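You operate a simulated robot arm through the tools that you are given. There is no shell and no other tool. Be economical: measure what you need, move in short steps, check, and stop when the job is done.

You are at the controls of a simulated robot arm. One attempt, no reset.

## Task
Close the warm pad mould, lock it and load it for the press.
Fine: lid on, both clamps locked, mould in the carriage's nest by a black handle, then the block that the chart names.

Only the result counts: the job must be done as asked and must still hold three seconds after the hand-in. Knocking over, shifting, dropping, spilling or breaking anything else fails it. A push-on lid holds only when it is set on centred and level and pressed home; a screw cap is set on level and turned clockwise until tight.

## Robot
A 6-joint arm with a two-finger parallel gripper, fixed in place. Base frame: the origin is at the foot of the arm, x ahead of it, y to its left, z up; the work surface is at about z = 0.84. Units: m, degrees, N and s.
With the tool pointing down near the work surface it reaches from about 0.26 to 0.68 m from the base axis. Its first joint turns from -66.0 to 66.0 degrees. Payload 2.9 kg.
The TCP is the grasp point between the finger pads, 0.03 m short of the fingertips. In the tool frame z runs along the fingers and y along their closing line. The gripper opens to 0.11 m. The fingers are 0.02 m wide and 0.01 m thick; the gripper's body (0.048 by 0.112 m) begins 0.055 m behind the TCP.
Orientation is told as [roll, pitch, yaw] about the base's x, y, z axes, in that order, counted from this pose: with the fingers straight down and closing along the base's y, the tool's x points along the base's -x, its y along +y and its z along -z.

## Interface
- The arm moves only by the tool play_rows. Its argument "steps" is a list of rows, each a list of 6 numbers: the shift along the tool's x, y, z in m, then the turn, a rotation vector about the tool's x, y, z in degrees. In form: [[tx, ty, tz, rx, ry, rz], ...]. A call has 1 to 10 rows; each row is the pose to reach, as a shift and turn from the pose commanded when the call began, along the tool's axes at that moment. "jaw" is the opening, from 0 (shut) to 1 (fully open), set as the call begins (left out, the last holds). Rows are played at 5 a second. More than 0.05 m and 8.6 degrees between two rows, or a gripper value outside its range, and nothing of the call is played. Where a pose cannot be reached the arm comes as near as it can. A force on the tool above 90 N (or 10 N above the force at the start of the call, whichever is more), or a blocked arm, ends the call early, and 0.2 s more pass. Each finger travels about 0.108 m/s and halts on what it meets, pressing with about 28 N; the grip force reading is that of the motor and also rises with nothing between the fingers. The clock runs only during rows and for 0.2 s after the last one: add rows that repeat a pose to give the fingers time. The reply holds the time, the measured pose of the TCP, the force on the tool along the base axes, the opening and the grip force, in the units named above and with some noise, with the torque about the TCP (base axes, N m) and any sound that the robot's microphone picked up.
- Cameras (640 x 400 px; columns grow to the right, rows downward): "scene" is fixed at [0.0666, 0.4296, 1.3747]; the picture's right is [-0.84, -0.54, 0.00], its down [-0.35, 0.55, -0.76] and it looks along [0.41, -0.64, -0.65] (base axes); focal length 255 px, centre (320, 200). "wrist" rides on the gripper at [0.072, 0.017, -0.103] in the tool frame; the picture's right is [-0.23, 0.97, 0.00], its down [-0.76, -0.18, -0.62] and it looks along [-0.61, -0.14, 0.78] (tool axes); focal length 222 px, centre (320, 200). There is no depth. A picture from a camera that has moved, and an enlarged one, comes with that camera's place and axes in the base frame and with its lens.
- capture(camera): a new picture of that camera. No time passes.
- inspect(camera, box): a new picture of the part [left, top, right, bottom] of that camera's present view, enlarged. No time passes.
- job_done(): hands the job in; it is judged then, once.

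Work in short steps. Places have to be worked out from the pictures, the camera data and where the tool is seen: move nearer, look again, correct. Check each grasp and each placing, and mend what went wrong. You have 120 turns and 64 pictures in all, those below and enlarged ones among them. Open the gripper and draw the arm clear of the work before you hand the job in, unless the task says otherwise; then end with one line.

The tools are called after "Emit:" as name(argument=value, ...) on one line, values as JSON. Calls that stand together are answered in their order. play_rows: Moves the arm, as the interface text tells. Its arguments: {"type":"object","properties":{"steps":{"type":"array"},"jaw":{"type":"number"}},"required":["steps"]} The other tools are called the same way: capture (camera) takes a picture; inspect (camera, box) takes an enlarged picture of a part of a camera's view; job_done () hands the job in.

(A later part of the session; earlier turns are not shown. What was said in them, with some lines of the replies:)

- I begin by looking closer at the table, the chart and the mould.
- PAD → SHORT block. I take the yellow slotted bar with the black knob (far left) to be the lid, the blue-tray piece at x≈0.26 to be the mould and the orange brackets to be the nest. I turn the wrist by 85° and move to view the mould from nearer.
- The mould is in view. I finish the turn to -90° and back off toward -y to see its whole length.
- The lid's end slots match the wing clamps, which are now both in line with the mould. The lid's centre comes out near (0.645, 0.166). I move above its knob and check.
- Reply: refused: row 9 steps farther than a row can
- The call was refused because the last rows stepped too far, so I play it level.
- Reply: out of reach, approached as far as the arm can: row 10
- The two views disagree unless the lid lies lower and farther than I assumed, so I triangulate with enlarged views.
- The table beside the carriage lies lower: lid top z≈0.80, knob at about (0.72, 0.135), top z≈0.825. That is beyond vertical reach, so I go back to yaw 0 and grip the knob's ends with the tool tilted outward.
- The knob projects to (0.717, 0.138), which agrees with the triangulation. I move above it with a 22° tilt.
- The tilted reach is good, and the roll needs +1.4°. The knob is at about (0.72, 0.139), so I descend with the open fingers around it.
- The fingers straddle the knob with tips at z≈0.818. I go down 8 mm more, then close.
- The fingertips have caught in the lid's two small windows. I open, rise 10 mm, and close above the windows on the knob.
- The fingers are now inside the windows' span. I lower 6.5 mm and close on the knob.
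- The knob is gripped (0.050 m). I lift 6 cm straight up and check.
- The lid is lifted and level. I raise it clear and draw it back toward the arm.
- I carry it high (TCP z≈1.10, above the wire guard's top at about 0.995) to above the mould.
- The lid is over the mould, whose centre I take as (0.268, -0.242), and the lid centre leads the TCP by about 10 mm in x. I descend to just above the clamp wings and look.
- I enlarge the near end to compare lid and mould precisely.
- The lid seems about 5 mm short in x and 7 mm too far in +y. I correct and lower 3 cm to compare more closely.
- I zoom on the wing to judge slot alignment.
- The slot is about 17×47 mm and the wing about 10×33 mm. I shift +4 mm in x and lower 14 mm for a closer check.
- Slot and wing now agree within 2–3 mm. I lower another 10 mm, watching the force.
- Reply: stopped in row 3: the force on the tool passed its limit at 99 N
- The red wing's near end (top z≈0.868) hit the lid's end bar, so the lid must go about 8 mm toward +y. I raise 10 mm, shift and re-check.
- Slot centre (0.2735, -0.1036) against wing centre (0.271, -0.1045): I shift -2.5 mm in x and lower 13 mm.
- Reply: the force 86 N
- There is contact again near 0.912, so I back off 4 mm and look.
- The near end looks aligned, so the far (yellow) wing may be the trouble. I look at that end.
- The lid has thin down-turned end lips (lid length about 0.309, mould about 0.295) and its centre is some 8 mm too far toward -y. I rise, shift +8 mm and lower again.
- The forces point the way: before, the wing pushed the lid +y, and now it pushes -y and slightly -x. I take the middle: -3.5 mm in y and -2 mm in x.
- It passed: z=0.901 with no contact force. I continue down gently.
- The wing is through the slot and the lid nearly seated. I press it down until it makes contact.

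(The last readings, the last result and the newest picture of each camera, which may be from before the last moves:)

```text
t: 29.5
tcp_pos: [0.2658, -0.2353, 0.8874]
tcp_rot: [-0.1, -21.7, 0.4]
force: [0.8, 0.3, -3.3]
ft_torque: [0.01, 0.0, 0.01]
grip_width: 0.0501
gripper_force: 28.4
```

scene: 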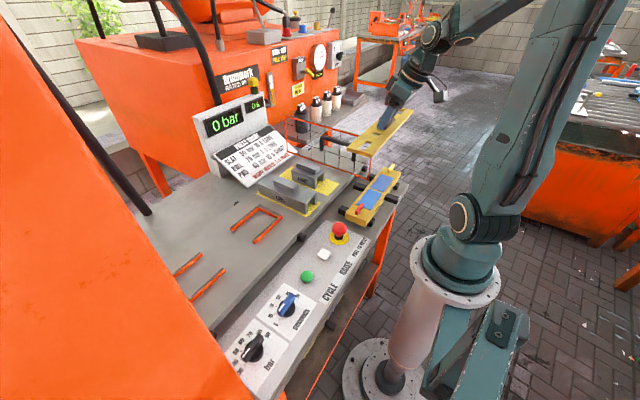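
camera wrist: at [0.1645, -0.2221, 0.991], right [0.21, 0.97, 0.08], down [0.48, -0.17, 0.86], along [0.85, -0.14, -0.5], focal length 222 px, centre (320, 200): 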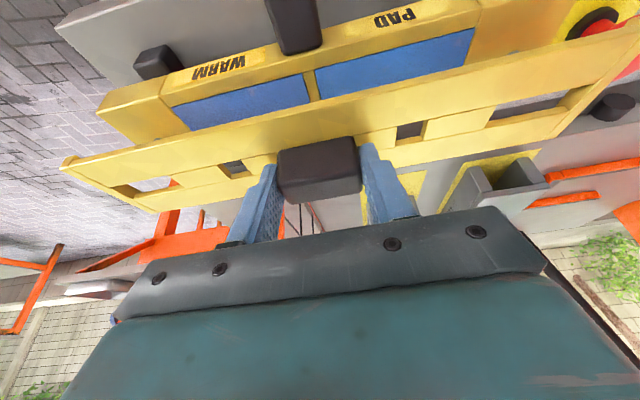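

Still no contact, so I go further down.

Emit:
play_rows(steps=[[0.0008, 0, 0.0018, 0, 0, 0], [0.0015, 0, 0.0037, 0, 0, 0], [0.0023, 0, 0.0056, 0, 0, 0], [0.003, 0, 0.0075, 0, 0, 0], [0.003, 0, 0.0075, 0, 0, 0]])

Emit:
inspect(camera="scene", box=[345, 165, 409, 225])

```text
t: 30.4
tcp_pos: [0.2682, -0.2361, 0.8845]
tcp_rot: [-0.3, -22.5, 0.2]
force: [-2.7, -1.6, 13.1]
ft_torque: [1.46, 0.48, 0.25]
grip_width: 0.0502
gripper_force: 27.4
stopped in row 4: the force on the tool passed its limit at 101 N (the readings are from after the stop); the commanded pose is now the measured one
```

```text
6.67 times, centred on (377, 195) of scene
camera zoom: at [0.0665, 0.4297, 1.3747], right [-0.84, -0.54, 0.0], down [-0.35, 0.55, -0.76], along [0.41, -0.64, -0.65], focal length 1698 px, centre (-60, 233)
```

zoom: 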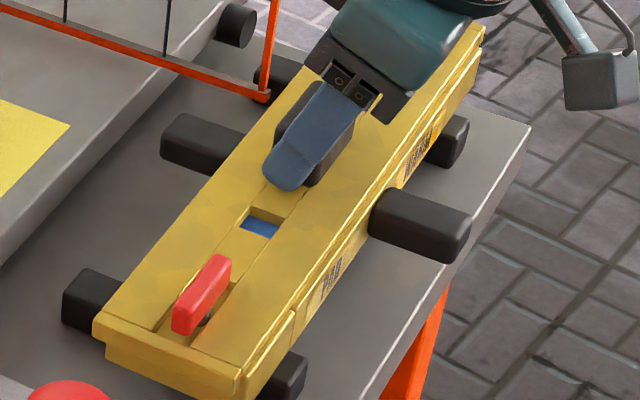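

Firm stop at about 100 N, so the lid appears seated. I release, rise and look.

Emit:
play_rows(steps=[[0, 0, 0, 0, 0, 0], [0, 0, 0, 0, 0, 0], [-0.0188, 0, -0.0464, 0, 0, 0], [-0.0376, 0, -0.0928, 0, 0, 0]], jaw=0.75)

Emit:
inspect(camera="scene", box=[345, 155, 420, 225])

Emit:
capture(camera="wrist")

```text
t: 31.4
tcp_pos: [0.2656, -0.2358, 0.9857]
tcp_rot: [-0.3, -22.2, 0.2]
force: [-0.2, 0.1, 0.6]
ft_torque: [-0.01, 0.02, 0.01]
grip_width: 0.0824
gripper_force: 0.0
```

```text
5.71 times, centred on (382, 190) of scene
camera zoom: at [0.0666, 0.4297, 1.3747], right [-0.84, -0.54, 0.0], down [-0.35, 0.55, -0.76], along [0.41, -0.64, -0.65], focal length 1456 px, centre (-37, 257)
```

zoom: 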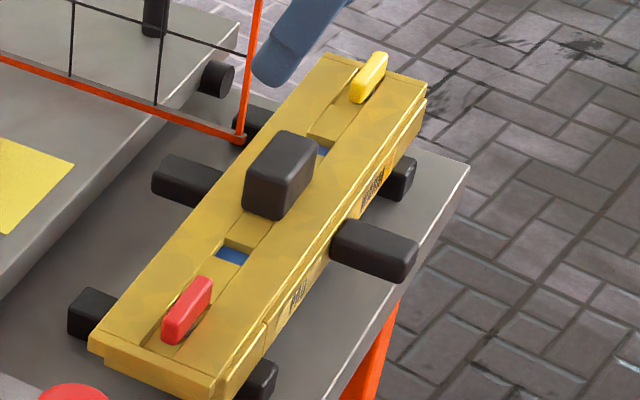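

```text
19 pictures are left
camera wrist: at [0.1603, -0.219, 1.0545], right [0.21, 0.97, 0.08], down [0.47, -0.17, 0.87], along [0.86, -0.14, -0.49], focal length 222 px, centre (320, 200)
```

wrist: 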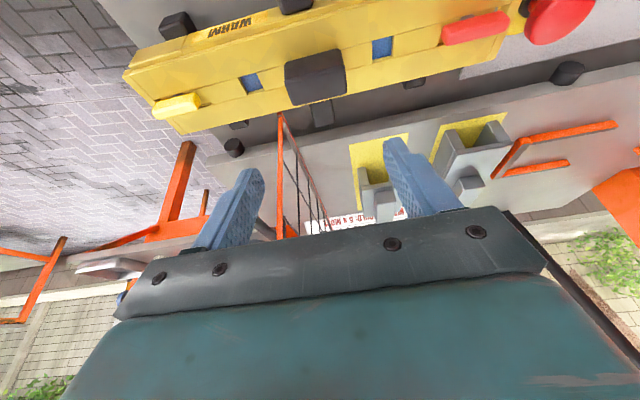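

The lid sits on with both wings through their slots. For the clamps I untilt, move toward the red wing, then turn to yaw -90 so the fingers can close across the wing.

Emit:
play_rows(steps=[[-0.006, 0.03, -0.014, 0, 5.5, 0], [-0.011, 0.065, -0.028, 0, 11, 0], [-0.017, 0.1, -0.042, 0, 16.5, 0], [-0.0225, 0.134, -0.0556, 0, 22, 0]], jaw=0.45)

Emit:
play_rows(steps=[[0, 0, 0, 0, 0, 8.5], [0, 0, 0, 0, 0, 17], [0, 0, 0, 0, 0, 25.5], [0, 0, 0, 0, 0, 34], [0, 0, 0, 0, 0, 42.5], [0, 0, 0, 0, 0, 51], [0, 0, 0, 0, 0, 59.5], [0, 0, 0, 0, 0, 68], [0, 0, 0, 0, 0, 76.5], [0, 0, 0, 0, 0, 85]])

```text
t: 32.4
tcp_pos: [0.2644, -0.1011, 1.0438]
tcp_rot: [-0.3, -0.2, 0.1]
force: [-0.4, 0.7, 0.4]
ft_torque: [-0.02, 0.0, 0.05]
grip_width: 0.0494
gripper_force: 0.0
```

```text
t: 34.6
tcp_pos: [0.2663, -0.1013, 1.0439]
tcp_rot: [0.3, -0.4, -85.0]
force: [-0.5, 0.6, 0.5]
ft_torque: [-0.03, 0.01, 0.01]
grip_width: 0.0496
gripper_force: 0.1
```

I complete the turn and descend to 5 cm above the wing.

Emit:
play_rows(steps=[[0, 0.002, 0.04, 0, 0, 5], [0, 0.002, 0.08, 0, 0, 5], [0, 0.002, 0.12, 0, 0, 5]])

Emit:
capture(camera="wrist")

```text
t: 35.4
tcp_pos: [0.2697, -0.1012, 0.9243]
tcp_rot: [0.3, -0.4, -89.8]
force: [0.1, 0.7, -0.5]
ft_torque: [0.04, -0.02, 0.02]
grip_width: 0.0495
gripper_force: 0.2
```

```text
18 pictures are left
camera wrist: at [0.2849, -0.029, 1.0279], right [0.97, -0.22, 0.01], down [-0.18, -0.76, 0.63], along [-0.14, -0.61, -0.78], focal length 222 px, centre (320, 200)
```

wrist: 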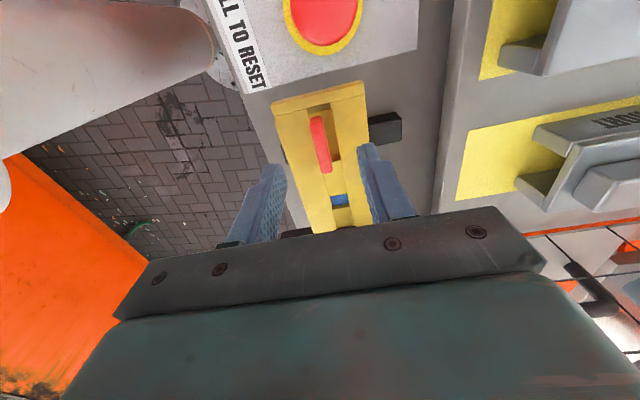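

The wing centre projects to (0.269, -0.101), directly below. I descend and close on it.

Emit:
play_rows(steps=[[0, 0, 0.018, 0, 0, 0], [0, -0.0005, 0.0365, 0, 0, 0], [0, -0.0005, 0.0365, 0, 0, 0]])

Emit:
play_rows(steps=[[0, 0, 0, 0, 0, 0], [0, 0, 0, 0, 0, 0], [0, 0, 0, 0, 0, 0]], jaw=0)

```text
t: 36.2
tcp_pos: [0.2682, -0.1009, 0.887]
tcp_rot: [0.3, -0.3, -89.9]
force: [-0.3, -0.8, -0.3]
ft_torque: [-0.01, -0.02, 0.01]
grip_width: 0.0493
gripper_force: 0.1
```

```text
t: 37.0
tcp_pos: [0.2677, -0.1013, 0.8887]
tcp_rot: [0.4, -0.4, -89.8]
force: [2.2, -0.8, 1.0]
ft_torque: [-0.01, 0.08, 0.01]
grip_width: 0.0097
gripper_force: 27.9
```

The wing is held (9.7 mm). I test a small clockwise turn.

Emit:
play_rows(steps=[[0, 0, 0, 0, 0, 5], [0, 0, 0, 0, 0, 10], [0, 0, 0, 0, 0, 15], [0, 0, 0, 0, 0, 15]])

```text
t: 38.0
tcp_pos: [0.2699, -0.1016, 0.8878]
tcp_rot: [0.6, -0.3, -104.8]
force: [7.1, 3.9, 12.0]
ft_torque: [-0.17, 0.06, -0.01]
grip_width: 0.0096
gripper_force: 27.9
```

It turns with almost no torque, so I continue clockwise.

Emit:
play_rows(steps=[[0, 0, 0, 0, 0, 8], [0, 0, 0, 0, 0, 16], [0, 0, 0, 0, 0, 24], [0, 0, 0, 0, 0, 32], [0, 0, 0, 0, 0, 40], [0, 0, 0, 0, 0, 40]])

Emit:
inspect(camera="scene", box=[345, 155, 420, 225])

```text
t: 39.4
tcp_pos: [0.2683, -0.1026, 0.8874]
tcp_rot: [0.5, 0.2, -144.9]
force: [9.6, -2.0, 18.0]
ft_torque: [0.04, -0.16, -0.03]
grip_width: 0.0093
gripper_force: 28.5
```

```text
5.71 times, centred on (382, 190) of scene
camera zoom: at [0.0667, 0.4296, 1.3747], right [-0.84, -0.54, 0.0], down [-0.35, 0.55, -0.76], along [0.41, -0.64, -0.65], focal length 1456 px, centre (-37, 257)
```

zoom: 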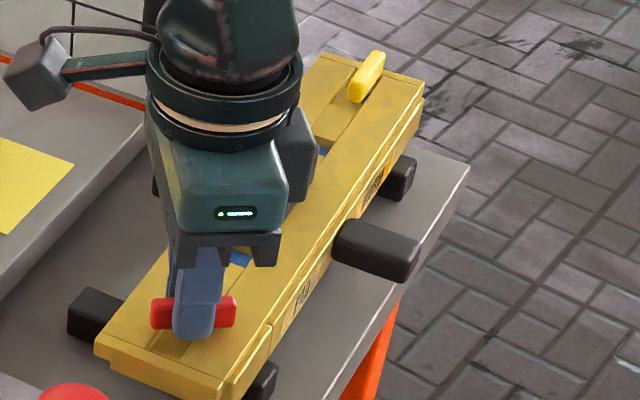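

The wing turns with the fingers. I finish the quarter turn to about -180.

Emit:
play_rows(steps=[[0, 0, 0, 0, 0, 8], [0, 0, 0, 0, 0, 16], [0, 0, 0, 0, 0, 24], [0, 0, 0, 0, 0, 30], [0, 0, 0, 0, 0, 35], [0, 0, 0, 0, 0, 35]])

```text
t: 40.8
tcp_pos: [0.2675, -0.1012, 0.8873]
tcp_rot: [0.2, 0.4, -179.8]
force: [4.5, -4.4, 9.4]
ft_torque: [0.2, -0.36, 0.32]
grip_width: 0.0095
gripper_force: 27.7
```

Torque now rises (0.32 N m), so a stop is near. I press 3° more to be sure it is home, then release and rise.

Emit:
play_rows(steps=[[0, 0, 0, 0, 0, 2], [0, 0, 0, 0, 0, 3.5], [0, 0, 0, 0, 0, 3.5]])

Emit:
play_rows(steps=[[0, 0, 0, 0, 0, 0], [0, 0, 0, 0, 0, 0], [0, 0, -0.045, 0, 0, -1.75], [0, 0, -0.09, 0, 0, -3.5]], jaw=0.45)

Emit:
inspect(camera="scene", box=[345, 155, 420, 225])

```text
t: 41.6
tcp_pos: [0.2676, -0.1013, 0.8872]
tcp_rot: [0.3, 0.2, 176.6]
force: [0.8, 2.4, 0.6]
ft_torque: [0.28, -0.5, 0.37]
grip_width: 0.0094
gripper_force: 27.8
```

```text
t: 42.6
tcp_pos: [0.2669, -0.1022, 0.9786]
tcp_rot: [0.3, 0.3, -179.8]
force: [0.0, -0.6, 0.9]
ft_torque: [-0.01, 0.0, 0.0]
grip_width: 0.0496
gripper_force: 0.0
```

```text
5.71 times, centred on (382, 190) of scene
camera zoom: at [0.0666, 0.4296, 1.3747], right [-0.84, -0.54, 0.0], down [-0.35, 0.55, -0.76], along [0.41, -0.64, -0.65], focal length 1456 px, centre (-37, 257)
```

zoom: 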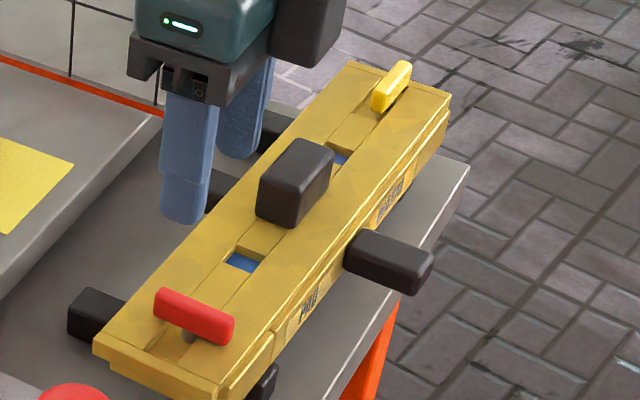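

The red clamp is locked crosswise. The mould has yawed about 3° clockwise, and the yellow wing is now near (0.2525, -0.357). I rise over the guard and swing back to about yaw -94 above it.

Emit:
play_rows(steps=[[0, 0, -0.04, 0, 0, 0], [0, 0, -0.08, 0, 0, 0]])

Emit:
play_rows(steps=[[-0.001, 0.025, 0, 0, 0, -8.6], [-0.003, 0.05, 0, 0, 0, -17.2], [-0.004, 0.075, 0, 0, 0, -25.8], [-0.006, 0.1, 0, 0, 0, -34.4], [-0.007, 0.125, 0, 0, 0, -43], [-0.009, 0.15, 0, 0, 0, -51.6], [-0.01, 0.175, 0, 0, 0, -60.2], [-0.012, 0.2, 0, 0, 0, -68.8], [-0.013, 0.225, 0, 0, 0, -77.4], [-0.0145, 0.255, 0, 0, 0, -86]])

Emit:
capture(camera="wrist")

```text
t: 43.2
tcp_pos: [0.2668, -0.101, 1.0576]
tcp_rot: [0.3, 0.3, -179.8]
force: [0.0, 1.1, -0.2]
ft_torque: [-0.01, 0.0, 0.01]
grip_width: 0.0495
gripper_force: 0.0
```

```text
t: 45.4
tcp_pos: [0.2533, -0.3557, 1.0592]
tcp_rot: [0.5, -0.3, -93.6]
force: [0.3, -1.0, 0.2]
ft_torque: [0.02, 0.03, 0.03]
grip_width: 0.0492
gripper_force: 0.1
```

```text
15 pictures are left
camera wrist: at [0.274, -0.285, 1.1637], right [0.96, -0.29, 0.01], down [-0.23, -0.75, 0.63], along [-0.18, -0.6, -0.78], focal length 222 px, centre (320, 200)
```

wrist: 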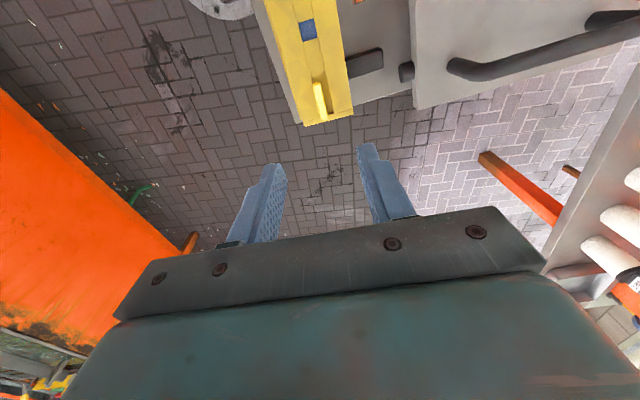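

The wing is at (0.2525, -0.357). Turning clockwise from here would sweep the wrist camera into the guard post, so I go round to yaw ≈ +87 up here and will turn clockwise from there.

Emit:
play_rows(steps=[[0, 0, 0, 0, 0, -8.6], [0, 0, 0, 0, 0, -17.2], [0, 0, 0, 0, 0, -25.8], [0, 0, 0, 0, 0, -34.4], [0, 0, 0, 0, 0, -43], [0, 0, 0, 0, 0, -51.6], [0, 0, 0, 0, 0, -60.2], [0, 0, 0, 0, 0, -68.8], [0, 0, 0, 0, 0, -77.4], [0, 0, 0, 0, 0, -86]])

Emit:
play_rows(steps=[[0, 0, 0, 0, 0, -8.6], [0, 0, 0, 0, 0, -17.2], [0, 0, 0, 0, 0, -25.8], [0, 0, 0, 0, 0, -34.4], [0, 0, 0, 0, 0, -43], [0, 0, 0, 0, 0, -51.6], [0, 0, 0, 0, 0, -60.2], [0, 0, 0, 0, 0, -68.8], [0, 0, 0, 0, 0, -77.4], [0, 0, 0, 0, 0, -86]])

```text
t: 47.6
tcp_pos: [0.2537, -0.3567, 1.0587]
tcp_rot: [-0.3, -0.4, -7.6]
force: [-0.4, 0.2, -1.0]
ft_torque: [-0.04, 0.02, 0.01]
grip_width: 0.0493
gripper_force: 0.0
```

```text
t: 49.8
tcp_pos: [0.2538, -0.3554, 1.0591]
tcp_rot: [-0.4, 0.4, 78.3]
force: [0.3, -0.1, 0.7]
ft_torque: [0.05, -0.02, -0.02]
grip_width: 0.0495
gripper_force: 0.0
```

It reaches. I finish the turn, descend to the same height as for the red wing, and close.

Emit:
play_rows(steps=[[0, 0, 0.043, 0, 0, -4.3], [0, 0, 0.086, 0, 0, -8.6], [0, 0, 0.13, 0, 0, -8.6], [0, 0, 0.16, 0, 0, -8.6], [0, 0, 0.172, 0, 0, -8.6], [0, 0, 0.172, 0, 0, -8.6]])

Emit:
play_rows(steps=[[0, 0, 0, 0, 0, 0], [0, 0, 0, 0, 0, 0], [0, 0, 0, 0, 0, 0]], jaw=0)

Emit:
inspect(camera="scene", box=[345, 145, 430, 225])

```text
t: 51.2
tcp_pos: [0.2539, -0.3562, 0.8876]
tcp_rot: [-0.4, 0.3, 86.8]
force: [0.5, 0.5, -0.8]
ft_torque: [0.0, -0.01, -0.06]
grip_width: 0.0496
gripper_force: 0.1
```

```text
t: 52.0
tcp_pos: [0.2551, -0.3572, 0.8884]
tcp_rot: [-0.4, 0.3, 86.8]
force: [1.0, -1.2, 0.4]
ft_torque: [-0.09, 0.13, 0.01]
grip_width: 0.0094
gripper_force: 27.9
```

```text
5.00 times, centred on (388, 185) of scene
camera zoom: at [0.0667, 0.4296, 1.3747], right [-0.84, -0.54, 0.0], down [-0.35, 0.55, -0.76], along [0.41, -0.64, -0.65], focal length 1274 px, centre (-18, 275)
```

zoom: 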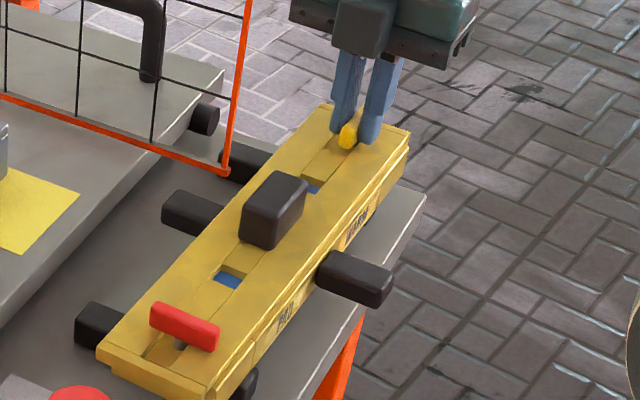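

The yellow wing is held. I turn it clockwise a quarter turn.

Emit:
play_rows(steps=[[0, 0, 0, 0, 0, 8.5], [0, 0, 0, 0, 0, 17], [0, 0, 0, 0, 0, 25.5], [0, 0, 0, 0, 0, 34], [0, 0, 0, 0, 0, 42.5], [0, 0, 0, 0, 0, 51], [0, 0, 0, 0, 0, 59.5], [0, 0, 0, 0, 0, 68], [0, 0, 0, 0, 0, 76.5], [0, 0, 0, 0, 0, 85]])

Emit:
play_rows(steps=[[0, 0, 0, 0, 0, 2.5], [0, 0, 0, 0, 0, 5], [0, 0, 0, 0, 0, 5]])

```text
t: 54.2
tcp_pos: [0.2545, -0.3584, 0.8878]
tcp_rot: [-0.6, -0.3, 1.6]
force: [-0.1, -6.7, 10.0]
ft_torque: [-0.05, 0.6, -0.01]
grip_width: 0.0095
gripper_force: 27.9
```

```text
t: 55.0
tcp_pos: [0.2545, -0.3571, 0.8869]
tcp_rot: [-0.5, -0.3, -3.1]
force: [0.3, -8.5, 15.2]
ft_torque: [-0.05, 0.75, 0.03]
grip_width: 0.0095
gripper_force: 27.9
```

There is no stop yet, so I turn a few degrees more until torque shows.

Emit:
play_rows(steps=[[0, 0, 0, 0, 0, 2], [0, 0, 0, 0, 0, 4], [0, 0, 0, 0, 0, 4]])

```text
t: 55.8
tcp_pos: [0.2534, -0.357, 0.8869]
tcp_rot: [-0.2, -0.4, -7.1]
force: [-1.2, -0.7, 17.8]
ft_torque: [0.24, -0.09, 0.61]
grip_width: 0.0101
gripper_force: 27.5
```

Torque is 0.61 N m, so the clamp is at its stop. I release, rise and look.

Emit:
play_rows(steps=[[0, 0, 0, 0, 0, 0], [0, 0, 0, 0, 0, 0], [0, 0, -0.045, 0, 0, 0], [0, 0, -0.09, 0, 0, 0], [0, 0, -0.13, 0, 0, -2], [0, 0, -0.17, 0, 0, -4]], jaw=0.9)

Emit:
inspect(camera="scene", box=[345, 145, 430, 225])

```text
t: 57.2
tcp_pos: [0.2534, -0.3557, 1.057]
tcp_rot: [-0.2, -0.3, -3.1]
force: [0.9, -0.2, 0.6]
ft_torque: [-0.01, -0.05, 0.0]
grip_width: 0.0989
gripper_force: 0.2
```

```text
5.00 times, centred on (388, 185) of scene
camera zoom: at [0.0666, 0.4297, 1.3747], right [-0.84, -0.54, 0.0], down [-0.35, 0.55, -0.76], along [0.41, -0.64, -0.65], focal length 1274 px, centre (-18, 275)
```

zoom: 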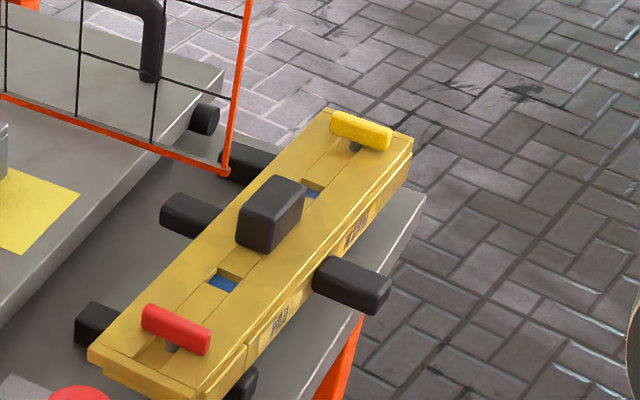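

Both clamps are crosswise and locked. The mould has yawed about -4.5°. I go above the lid's black knob to lift the locked mould by it, with jaw at 0.75.

Emit:
play_rows(steps=[[0, 0.043, 0, 0, 0, 0.5], [0, 0.087, 0, 0, 0, 1], [0, 0.13, 0, 0, 0, 1.4], [0, 0.13, 0.045, 0, 0, 1.4], [0, 0.13, 0.09, 0, 0, 1.4]], jaw=0.75)

Emit:
capture(camera="wrist")

```text
t: 58.4
tcp_pos: [0.2607, -0.2281, 0.9671]
tcp_rot: [-0.3, -0.4, -4.6]
force: [0.8, -1.2, -0.4]
ft_torque: [-0.01, 0.0, -0.01]
grip_width: 0.0825
gripper_force: 0.0
```

```text
12 pictures are left
camera wrist: at [0.1889, -0.204, 1.0705], right [0.3, 0.95, 0.0], down [0.74, -0.23, 0.63], along [0.6, -0.19, -0.78], focal length 222 px, centre (320, 200)
```

wrist: 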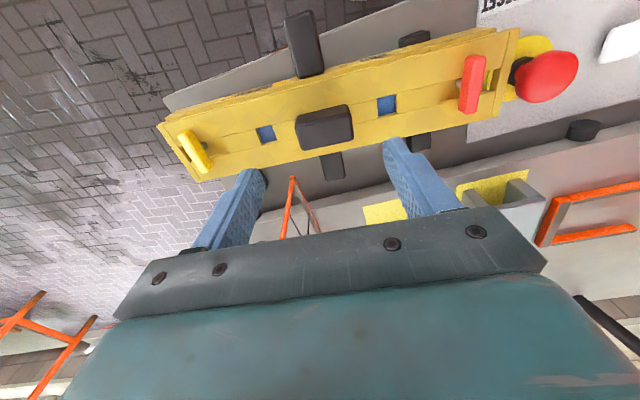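

Knob centre about (0.2585, -0.225), yaw -4.7°. I descend to z≈0.888 and close on it.

Emit:
play_rows(steps=[[0.002, 0.003, 0.03, 0, 0, 0], [0.002, 0.003, 0.06, 0, 0, 0], [0.002, 0.003, 0.079, 0, 0, 0], [0.002, 0.003, 0.079, 0, 0, 0]])

Emit:
play_rows(steps=[[0, 0, 0, 0, 0, 0], [0, 0, 0, 0, 0, 0], [0, 0, 0, 0, 0, 0]], jaw=0)

```text
t: 59.4
tcp_pos: [0.2618, -0.2241, 0.8867]
tcp_rot: [-0.4, -0.4, -4.6]
force: [0.1, 1.0, 0.7]
ft_torque: [-0.01, 0.0, 0.03]
grip_width: 0.0824
gripper_force: 0.0
```

```text
t: 60.2
tcp_pos: [0.2595, -0.2236, 0.8864]
tcp_rot: [-0.3, -0.3, -4.6]
force: [-0.3, -0.1, -0.1]
ft_torque: [0.13, -0.02, 0.04]
grip_width: 0.0499
gripper_force: 28.4
```

Gripped at 0.050 m. I lift 3 cm and check the load.

Emit:
play_rows(steps=[[0, 0, -0.01, 0, 0, 0], [0, 0, -0.02, 0, 0, 0], [0, 0, -0.03, 0, 0, 0], [0, 0, -0.03, 0, 0, 0]])

Emit:
inspect(camera="scene", box=[345, 135, 430, 225])

```text
t: 61.2
tcp_pos: [0.2594, -0.2236, 0.9179]
tcp_rot: [-0.2, -0.2, -4.6]
force: [-0.8, -0.5, -9.2]
ft_torque: [-0.01, 0.0, -0.01]
grip_width: 0.0498
gripper_force: 28.3
```

```text
4.44 times, centred on (388, 180) of scene
camera zoom: at [0.0667, 0.4296, 1.3747], right [-0.84, -0.54, 0.0], down [-0.35, 0.55, -0.76], along [0.41, -0.64, -0.65], focal length 1132 px, centre (20, 289)
```

zoom: 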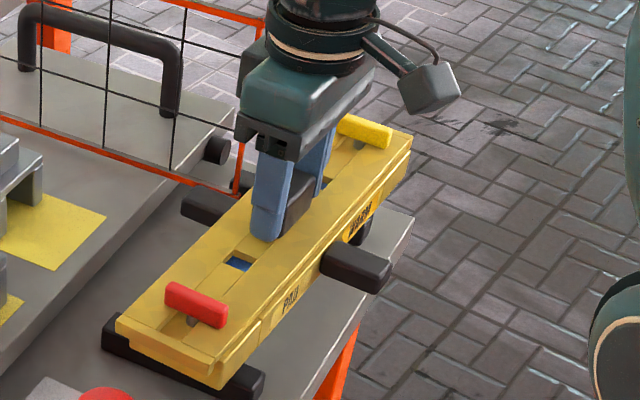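

The mould is off its support bars (about 9 N load) and hangs level. I raise it above the guard, then carry it over the nest, squaring the yaw.

Emit:
play_rows(steps=[[0, 0, -0.045, 0, 0, 0], [0, 0, -0.09, 0, 0, 0], [0, 0, -0.135, 0, 0, 0], [0, 0, -0.175, 0, 0, 0]])

Emit:
play_rows(steps=[[-0.0209, 0.0441, 0, 0, 0, -0.4], [-0.0418, 0.0882, 0, 0, 0, -0.8], [-0.0627, 0.1323, 0, 0, 0, -1.3], [-0.0836, 0.1764, 0, 0, 0, -1.8], [-0.1045, 0.2205, 0, 0, 0, -2.3], [-0.1254, 0.2646, 0, 0, 0, -2.8], [-0.1463, 0.3087, 0, 0, 0, -3.3], [-0.1672, 0.3528, 0, 0, 0, -3.8], [-0.188, 0.397, 0, 0, 0, -4.3], [-0.2095, 0.4418, 0, 0, 0, -4.7]])

Emit:
capture(camera="scene")

```text
t: 62.2
tcp_pos: [0.257, -0.223, 1.092]
tcp_rot: [-0.2, -0.3, -4.5]
force: [0.3, -1.2, -10.6]
ft_torque: [0.02, 0.08, 0.0]
grip_width: 0.0497
gripper_force: 27.6
```

```text
t: 64.4
tcp_pos: [0.5024, 0.2028, 1.0912]
tcp_rot: [-0.3, -0.2, 0.2]
force: [-0.2, 0.5, -9.4]
ft_torque: [0.01, -0.01, 0.02]
grip_width: 0.0498
gripper_force: 28.6
```

```text
10 pictures are left
```

scene: 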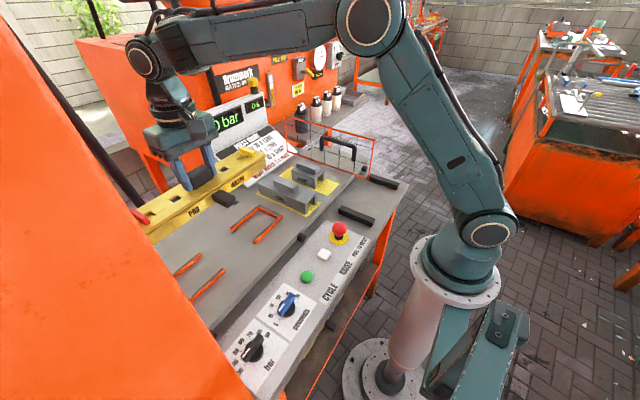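

Clear. I descend until the mould is about 4 cm above the deck, then compare it with the nest.

Emit:
play_rows(steps=[[0, 0, 0.04, 0, 0, 0], [0, 0, 0.08, 0, 0, 0], [0, 0, 0.12, 0, 0, 0], [0, 0, 0.15, 0, 0, 0], [0, 0, 0.15, 0, 0, 0]])

Emit:
inspect(camera="scene", box=[150, 190, 300, 310])

```text
t: 65.6
tcp_pos: [0.5027, 0.2002, 0.9412]
tcp_rot: [-0.3, -0.3, 0.1]
force: [-0.2, 0.7, -10.0]
ft_torque: [0.03, 0.06, -0.01]
grip_width: 0.0497
gripper_force: 27.9
```

```text
3.33 times, centred on (225, 250) of scene
camera zoom: at [0.0668, 0.4297, 1.3746], right [-0.84, -0.54, 0.0], down [-0.35, 0.55, -0.76], along [0.41, -0.64, -0.65], focal length 849 px, centre (637, 33)
```

zoom: 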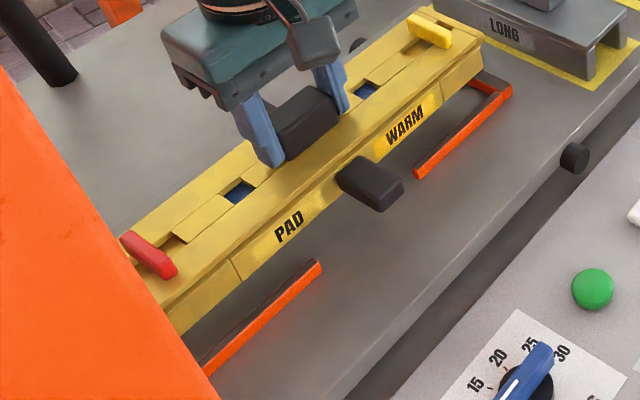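

The mould's -x bottom edge (x≈0.466) and the nest both give a centre near 0.501. I lower to just above the rails and check closely.

Emit:
play_rows(steps=[[0, 0, 0.008, 0, 0, 0], [0, 0, 0.016, 0, 0, 0], [0, 0, 0.022, 0, 0, 0], [0, 0, 0.022, 0, 0, 0]])

Emit:
inspect(camera="scene", box=[200, 190, 295, 265])

```text
t: 66.6
tcp_pos: [0.5048, 0.1996, 0.919]
tcp_rot: [-0.3, -0.4, 0.1]
force: [0.0, 0.1, -7.6]
ft_torque: [0.21, -0.09, -0.01]
grip_width: 0.0497
gripper_force: 28.4
```

```text
5.33 times, centred on (248, 228) of scene
camera zoom: at [0.0667, 0.4297, 1.3746], right [-0.84, -0.54, 0.0], down [-0.35, 0.55, -0.76], along [0.41, -0.64, -0.65], focal length 1358 px, centre (707, 53)
```

zoom: 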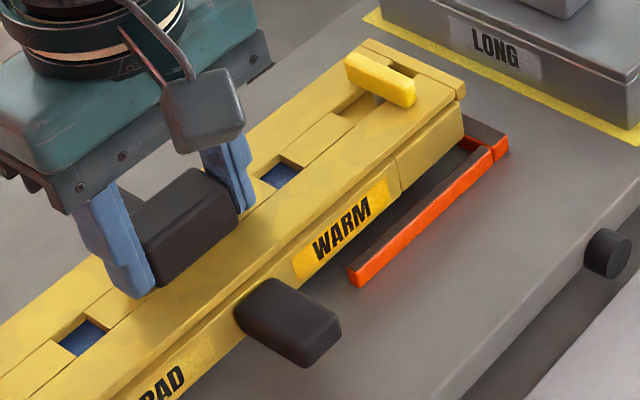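

Readings put a light contact at about (+0.037, +0.087) from the TCP, meaning the +x rail. The image also shows a gap at the -x rail. I lift 4 mm, shift -7.5 mm in x and +3 mm in y, level the tool, and lower.

Emit:
play_rows(steps=[[0, 0, -0.004, -0.3, 0.4, 0], [0.0075, 0.003, -0.004, -0.3, 0.4, 0], [0.0075, 0.003, 0.0, -0.3, 0.4, 0], [0.0075, 0.003, 0.003, -0.3, 0.4, 0], [0.0075, 0.003, 0.006, -0.3, 0.4, 0], [0.0075, 0.003, 0.006, -0.3, 0.4, 0]])

```text
t: 68.0
tcp_pos: [0.4979, 0.2028, 0.914]
tcp_rot: [0.1, -0.3, 0.1]
force: [6.6, -3.1, 15.9]
ft_torque: [0.84, 0.6, 0.25]
grip_width: 0.0504
gripper_force: 28.0
```

Now the -x rail is touched (Fx = +6.6 N), so the true centre lies between, at TCP x≈0.501. I lift, shift +3.5 mm and lower.

Emit:
play_rows(steps=[[0, 0, -0.006, 0, 0, 0], [-0.0035, 0, -0.006, 0, 0, 0], [-0.0035, 0, -0.001, 0, 0, 0], [-0.0035, 0, 0.002, 0, 0, 0], [-0.0035, 0, 0.004, 0, 0, 0], [-0.0035, 0, 0.004, 0, 0, 0]])

```text
t: 69.4
tcp_pos: [0.4997, 0.2037, 0.9087]
tcp_rot: [-0.1, 0.3, 0.2]
force: [-1.2, 0.0, -9.8]
ft_torque: [0.02, 0.06, -0.02]
grip_width: 0.0496
gripper_force: 28.6
```

Free at z=0.909, so the mould has dropped between the rails. I continue down to the deck.

Emit:
play_rows(steps=[[0, 0, 0.002, 0, 0, 0], [0, 0, 0.004, 0, 0, 0], [0, 0, 0.006, 0, 0, 0], [0, 0, 0.006, 0, 0, 0]])

```text
t: 70.4
tcp_pos: [0.5007, 0.2026, 0.9059]
tcp_rot: [0.0, -0.1, 0.1]
force: [-6.2, -1.7, 19.2]
ft_torque: [-0.05, -0.57, -0.16]
grip_width: 0.0491
gripper_force: 28.2
```

Contact at 0.906 matches the deck (mould bottom about 0.842). I check by picture.

Emit:
inspect(camera="scene", box=[170, 190, 295, 290])

```text
4.00 times, centred on (232, 240) of scene
camera zoom: at [0.0662, 0.4296, 1.3747], right [-0.84, -0.54, 0.0], down [-0.35, 0.55, -0.76], along [0.41, -0.64, -0.65], focal length 1019 px, centre (670, 40)
```

zoom: 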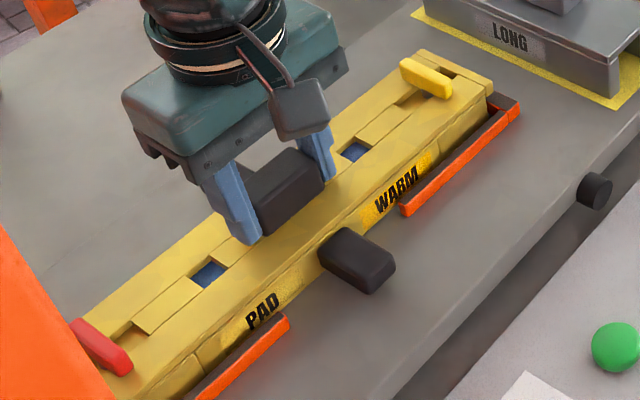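

The mould sits in the nest. I open, rise and move toward the SHORT block, estimated at x 0.445–0.554, y -0.141…-0.196 with the grip bar on top along x.

Emit:
play_rows(steps=[[0, 0, 0, 0, 0, 0], [0, 0, 0, 0, 0, 0], [0, 0, -0.045, 0, 0, 0], [0, 0, -0.09, 0, 0, 0], [0, 0, -0.13, 0, 0, 0]], jaw=0.75)

Emit:
capture(camera="wrist")

```text
t: 71.6
tcp_pos: [0.5015, 0.2032, 1.0341]
tcp_rot: [-0.1, 0.1, 0.1]
force: [0.1, -0.3, -0.4]
ft_torque: [0.02, 0.02, -0.04]
grip_width: 0.0825
gripper_force: 0.1
```

```text
6 pictures are left
camera wrist: at [0.4282, 0.2201, 1.1389], right [0.23, 0.97, 0.0], down [0.76, -0.18, 0.62], along [0.61, -0.14, -0.78], focal length 222 px, centre (320, 200)
```

wrist: 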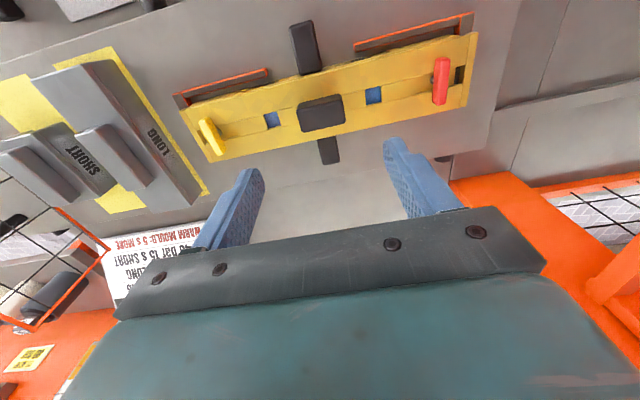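

The mould is square in the nest with its centre at about (0.502, 0.201). I move above the SHORT block's grip bar near (0.499, -0.168).

Emit:
play_rows(steps=[[0, -0.046, 0, 0, 0, 0], [0, -0.092, 0, 0, 0, 0], [0, -0.138, 0, 0, 0, 0], [0, -0.184, 0, 0, 0, 0], [0, -0.23, 0, 0, 0, 0], [0, -0.276, 0, 0, 0, 0], [0, -0.322, 0, 0, 0, 0], [0.0025, -0.368, 0, 0, 0, 0], [0.0025, -0.371, 0.045, 0, 0, 0], [0.0025, -0.371, 0.05, 0, 0, 0]])

Emit:
capture(camera="wrist")

```text
t: 73.8
tcp_pos: [0.4979, -0.1685, 0.9822]
tcp_rot: [0.1, 0.1, 0.0]
force: [-0.5, 0.0, 0.1]
ft_torque: [0.02, -0.02, 0.0]
grip_width: 0.0824
gripper_force: 0.2
```

```text
5 pictures are left
camera wrist: at [0.4259, -0.1517, 1.0869], right [0.23, 0.97, 0.0], down [0.76, -0.18, 0.62], along [0.61, -0.14, -0.78], focal length 222 px, centre (320, 200)
```

wrist: 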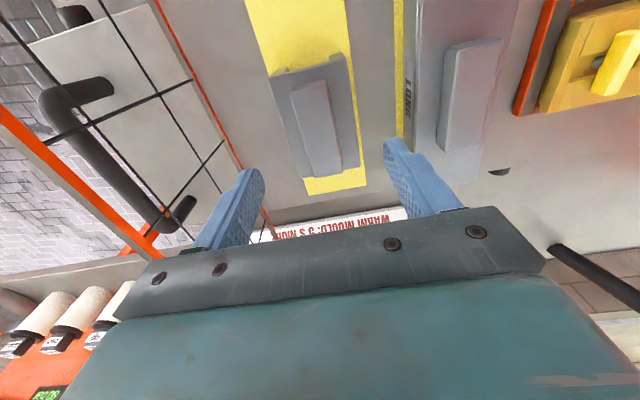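

The bar centre is about (0.501, -0.1707), 27 mm wide. I descend so that the tips are just above the block's body (top about 0.884).

Emit:
play_rows(steps=[[-0.003, -0.0022, 0.03, 0, 0, 0], [-0.003, -0.0022, 0.055, 0, 0, 0], [-0.003, -0.0022, 0.0635, 0, 0, 0], [-0.003, -0.0022, 0.0635, 0, 0, 0]], jaw=0.5)

Emit:
inspect(camera="scene", box=[265, 140, 345, 200])

```text
t: 74.8
tcp_pos: [0.501, -0.1704, 0.9188]
tcp_rot: [0.0, 0.1, 0.1]
force: [-0.3, -0.7, -0.1]
ft_torque: [-0.03, 0.02, 0.0]
grip_width: 0.055
gripper_force: 0.0
```

```text
6.67 times, centred on (305, 170) of scene
camera zoom: at [0.0666, 0.4296, 1.3747], right [-0.84, -0.54, 0.0], down [-0.35, 0.55, -0.76], along [0.41, -0.64, -0.65], focal length 1698 px, centre (420, 400)
```

zoom: 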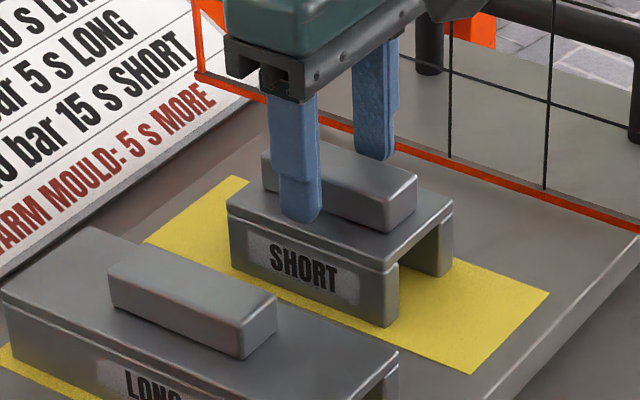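

The fingers flank the bar with tips just above the body. I close.

Emit:
play_rows(steps=[[0, 0, 0, 0, 0, 0], [0, 0, 0, 0, 0, 0], [0, 0, 0, 0, 0, 0]], jaw=0)

Emit:
play_rows(steps=[[0, 0, -0.015, 0, 0, 0], [0, 0, -0.03, 0, 0, 0], [0, 0, -0.03, 0, 0, 0]])

```text
t: 75.6
tcp_pos: [0.5004, -0.1701, 0.9202]
tcp_rot: [0.0, 0.1, 0.2]
force: [1.5, 0.8, -0.2]
ft_torque: [0.03, -0.03, -0.02]
grip_width: 0.0294
gripper_force: 28.7
```

```text
t: 76.4
tcp_pos: [0.5008, -0.17, 0.9498]
tcp_rot: [0.0, 0.1, 0.1]
force: [0.1, 0.2, -4.5]
ft_torque: [0.0, -0.02, -0.01]
grip_width: 0.0295
gripper_force: 28.4
```

The SHORT block is lifted (4.5 N). I raise it, carry it over the mould and turn it 90° so that its tunnel runs along the mould over the knob.

Emit:
play_rows(steps=[[0, 0, -0.04, 0, 0, 0], [0, 0, -0.08, 0, 0, 0], [0, 0, -0.115, 0, 0, 0]])

Emit:
play_rows(steps=[[0, 0.037, 0, 0, 0, -8.6], [0, 0.074, 0, 0, 0, -17.2], [0, 0.111, 0, 0, 0, -25.8], [0, 0.148, 0, 0, 0, -34.4], [0, 0.185, 0, 0, 0, -43], [0, 0.222, 0, 0, 0, -51.6], [0, 0.259, 0, 0, 0, -60.2], [0, 0.296, 0, 0, 0, -68.8], [0, 0.333, 0, 0, 0, -77.4], [-0.0005, 0.3715, 0, 0, 0, -86]])

Emit:
play_rows(steps=[[0, 0, 0.02, 0, 0, -2], [0, 0, 0.04, 0, 0, -3.9], [0, 0, 0.06, 0, 0, -3.9], [0, 0, 0.06, 0, 0, -3.9]])

Emit:
inspect(camera="scene", box=[165, 160, 295, 280])

```text
t: 77.2
tcp_pos: [0.5012, -0.1712, 1.0661]
tcp_rot: [0.0, 0.1, 0.2]
force: [0.4, 0.5, -4.9]
ft_torque: [0.03, 0.0, 0.0]
grip_width: 0.0298
gripper_force: 28.0
```

```text
t: 79.4
tcp_pos: [0.5007, 0.1999, 1.0646]
tcp_rot: [0.2, -0.1, 86.2]
force: [-0.6, 0.8, -4.2]
ft_torque: [-0.01, 0.02, 0.02]
grip_width: 0.0299
gripper_force: 27.5
```

```text
t: 80.4
tcp_pos: [0.5008, 0.2009, 1.005]
tcp_rot: [0.1, 0.0, 90.0]
force: [-0.9, -0.4, -5.2]
ft_torque: [0.03, 0.0, 0.0]
grip_width: 0.0296
gripper_force: 28.1
```

```text
3.33 times, centred on (230, 220) of scene
camera zoom: at [0.0667, 0.4297, 1.3746], right [-0.84, -0.54, 0.0], down [-0.35, 0.55, -0.76], along [0.41, -0.64, -0.65], focal length 849 px, centre (620, 133)
```

zoom: 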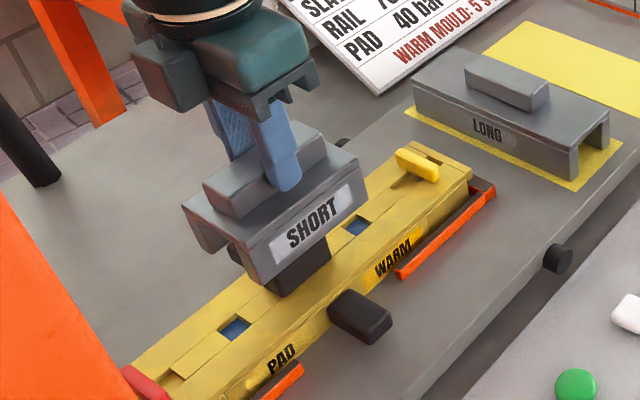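

The block is aligned over the knob. I lower it in small rows past the knob's top and check the forces.

Emit:
play_rows(steps=[[0, -0.0008, 0.012, 0, 0, 0], [0, -0.0008, 0.022, 0, 0, 0], [0, -0.0008, 0.032, 0, 0, 0], [0, -0.0008, 0.04, 0, 0, 0], [0, -0.0008, 0.04, 0, 0, 0]])

```text
t: 81.6
tcp_pos: [0.5017, 0.2014, 0.9638]
tcp_rot: [0.1, 0.1, 90.0]
force: [-1.2, -0.5, -5.5]
ft_torque: [-0.04, 0.01, 0.02]
grip_width: 0.0294
gripper_force: 27.9
```

No contact, so the knob is inside the tunnel. I lower on to the lid.

Emit:
play_rows(steps=[[0, 0.001, 0.004, 0, 0, 0], [0, 0.001, 0.008, 0, 0, 0], [0, 0.001, 0.011, 0, 0, 0], [0, 0.001, 0.013, 0, 0, 0], [0, 0.001, 0.013, 0, 0, 0]])

```text
t: 82.8
tcp_pos: [0.501, 0.2019, 0.9508]
tcp_rot: [0.1, 0.0, 89.9]
force: [-0.9, 0.1, -3.2]
ft_torque: [-0.16, -0.02, -0.06]
grip_width: 0.0299
gripper_force: 27.3
```

Contact is just beginning (load down to 3.2 N at the expected 0.951). I go 2 mm more to seat it.

Emit:
play_rows(steps=[[0, 0, 0.001, 0, 0, 0], [0, 0, 0.002, 0, 0, 0], [0, 0, 0.002, 0, 0, 0]])

Emit:
inspect(camera="scene", box=[165, 170, 295, 280])

```text
t: 83.6
tcp_pos: [0.5014, 0.2011, 0.9524]
tcp_rot: [0.0, 0.0, 90.0]
force: [-8.8, -2.5, 22.1]
ft_torque: [-0.37, 0.29, -0.11]
grip_width: 0.0298
gripper_force: 27.9
```

```text
3.64 times, centred on (230, 225) of scene
camera zoom: at [0.0661, 0.4295, 1.3748], right [-0.84, -0.54, 0.0], down [-0.35, 0.55, -0.76], along [0.41, -0.64, -0.65], focal length 926 px, centre (647, 109)
```

zoom: 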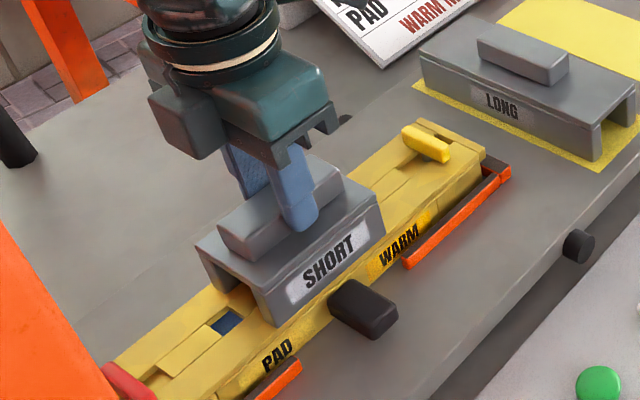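

The block stands level on the lid over the knob. I release and withdraw straight up.

Emit:
play_rows(steps=[[0, 0, -0.001, 0, 0, 0], [0, 0, -0.001, 0, 0, 0], [0, 0, -0.001, 0, 0, 0], [0, 0, -0.04, 0, 0, 0], [0, 0, -0.085, 0, 0, 0], [0, 0, -0.13, 0, 0, 0], [0.04, 0, -0.15, 0, 0, 0], [0.08, 0, -0.17, 0, 0, 0], [0.12, 0, -0.18, 0, 0, 0]], jaw=0.5)

Emit:
capture(camera="scene")

```text
t: 85.6
tcp_pos: [0.5009, 0.0801, 1.1297]
tcp_rot: [0.1, 0.0, 90.0]
force: [0.0, 0.0, 0.5]
ft_torque: [0.01, -0.01, -0.03]
grip_width: 0.055
gripper_force: 0.0
```

```text
1 pictures are left
```

scene: 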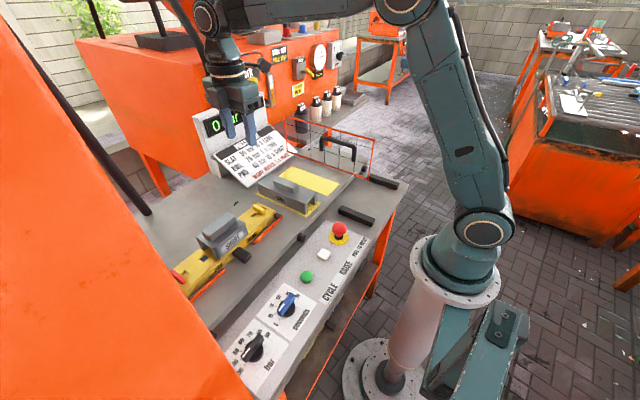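

I use the last picture for a close check of the finished stack.

Emit:
inspect(camera="scene", box=[165, 180, 295, 310])

```text
3.08 times, centred on (230, 245) of scene
camera zoom: at [0.0666, 0.4297, 1.3747], right [-0.84, -0.54, 0.0], down [-0.35, 0.55, -0.76], along [0.41, -0.64, -0.65], focal length 784 px, centre (597, 62)
```

zoom: 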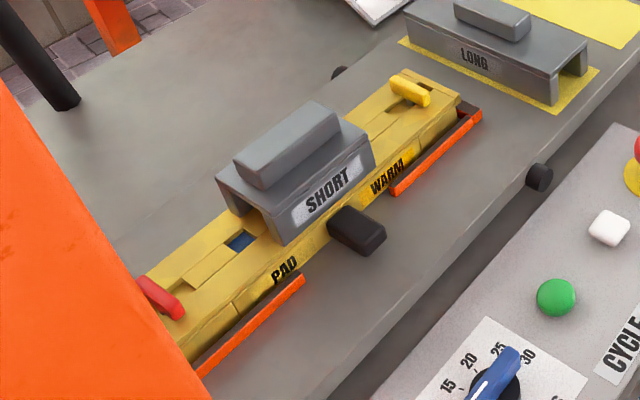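

The lid is locked, the mould is in the nest, the SHORT block stands level on it, and the arm is clear, so I hand in.

Emit:
job_done()

```text
The job is handed in.
```

The pad mould is closed, both clamps are locked, and it sits in the carriage's nest with the SHORT block level on the lid; I lifted it by the lid's black knob, taking that as the black handle, and left the press dials untouched.
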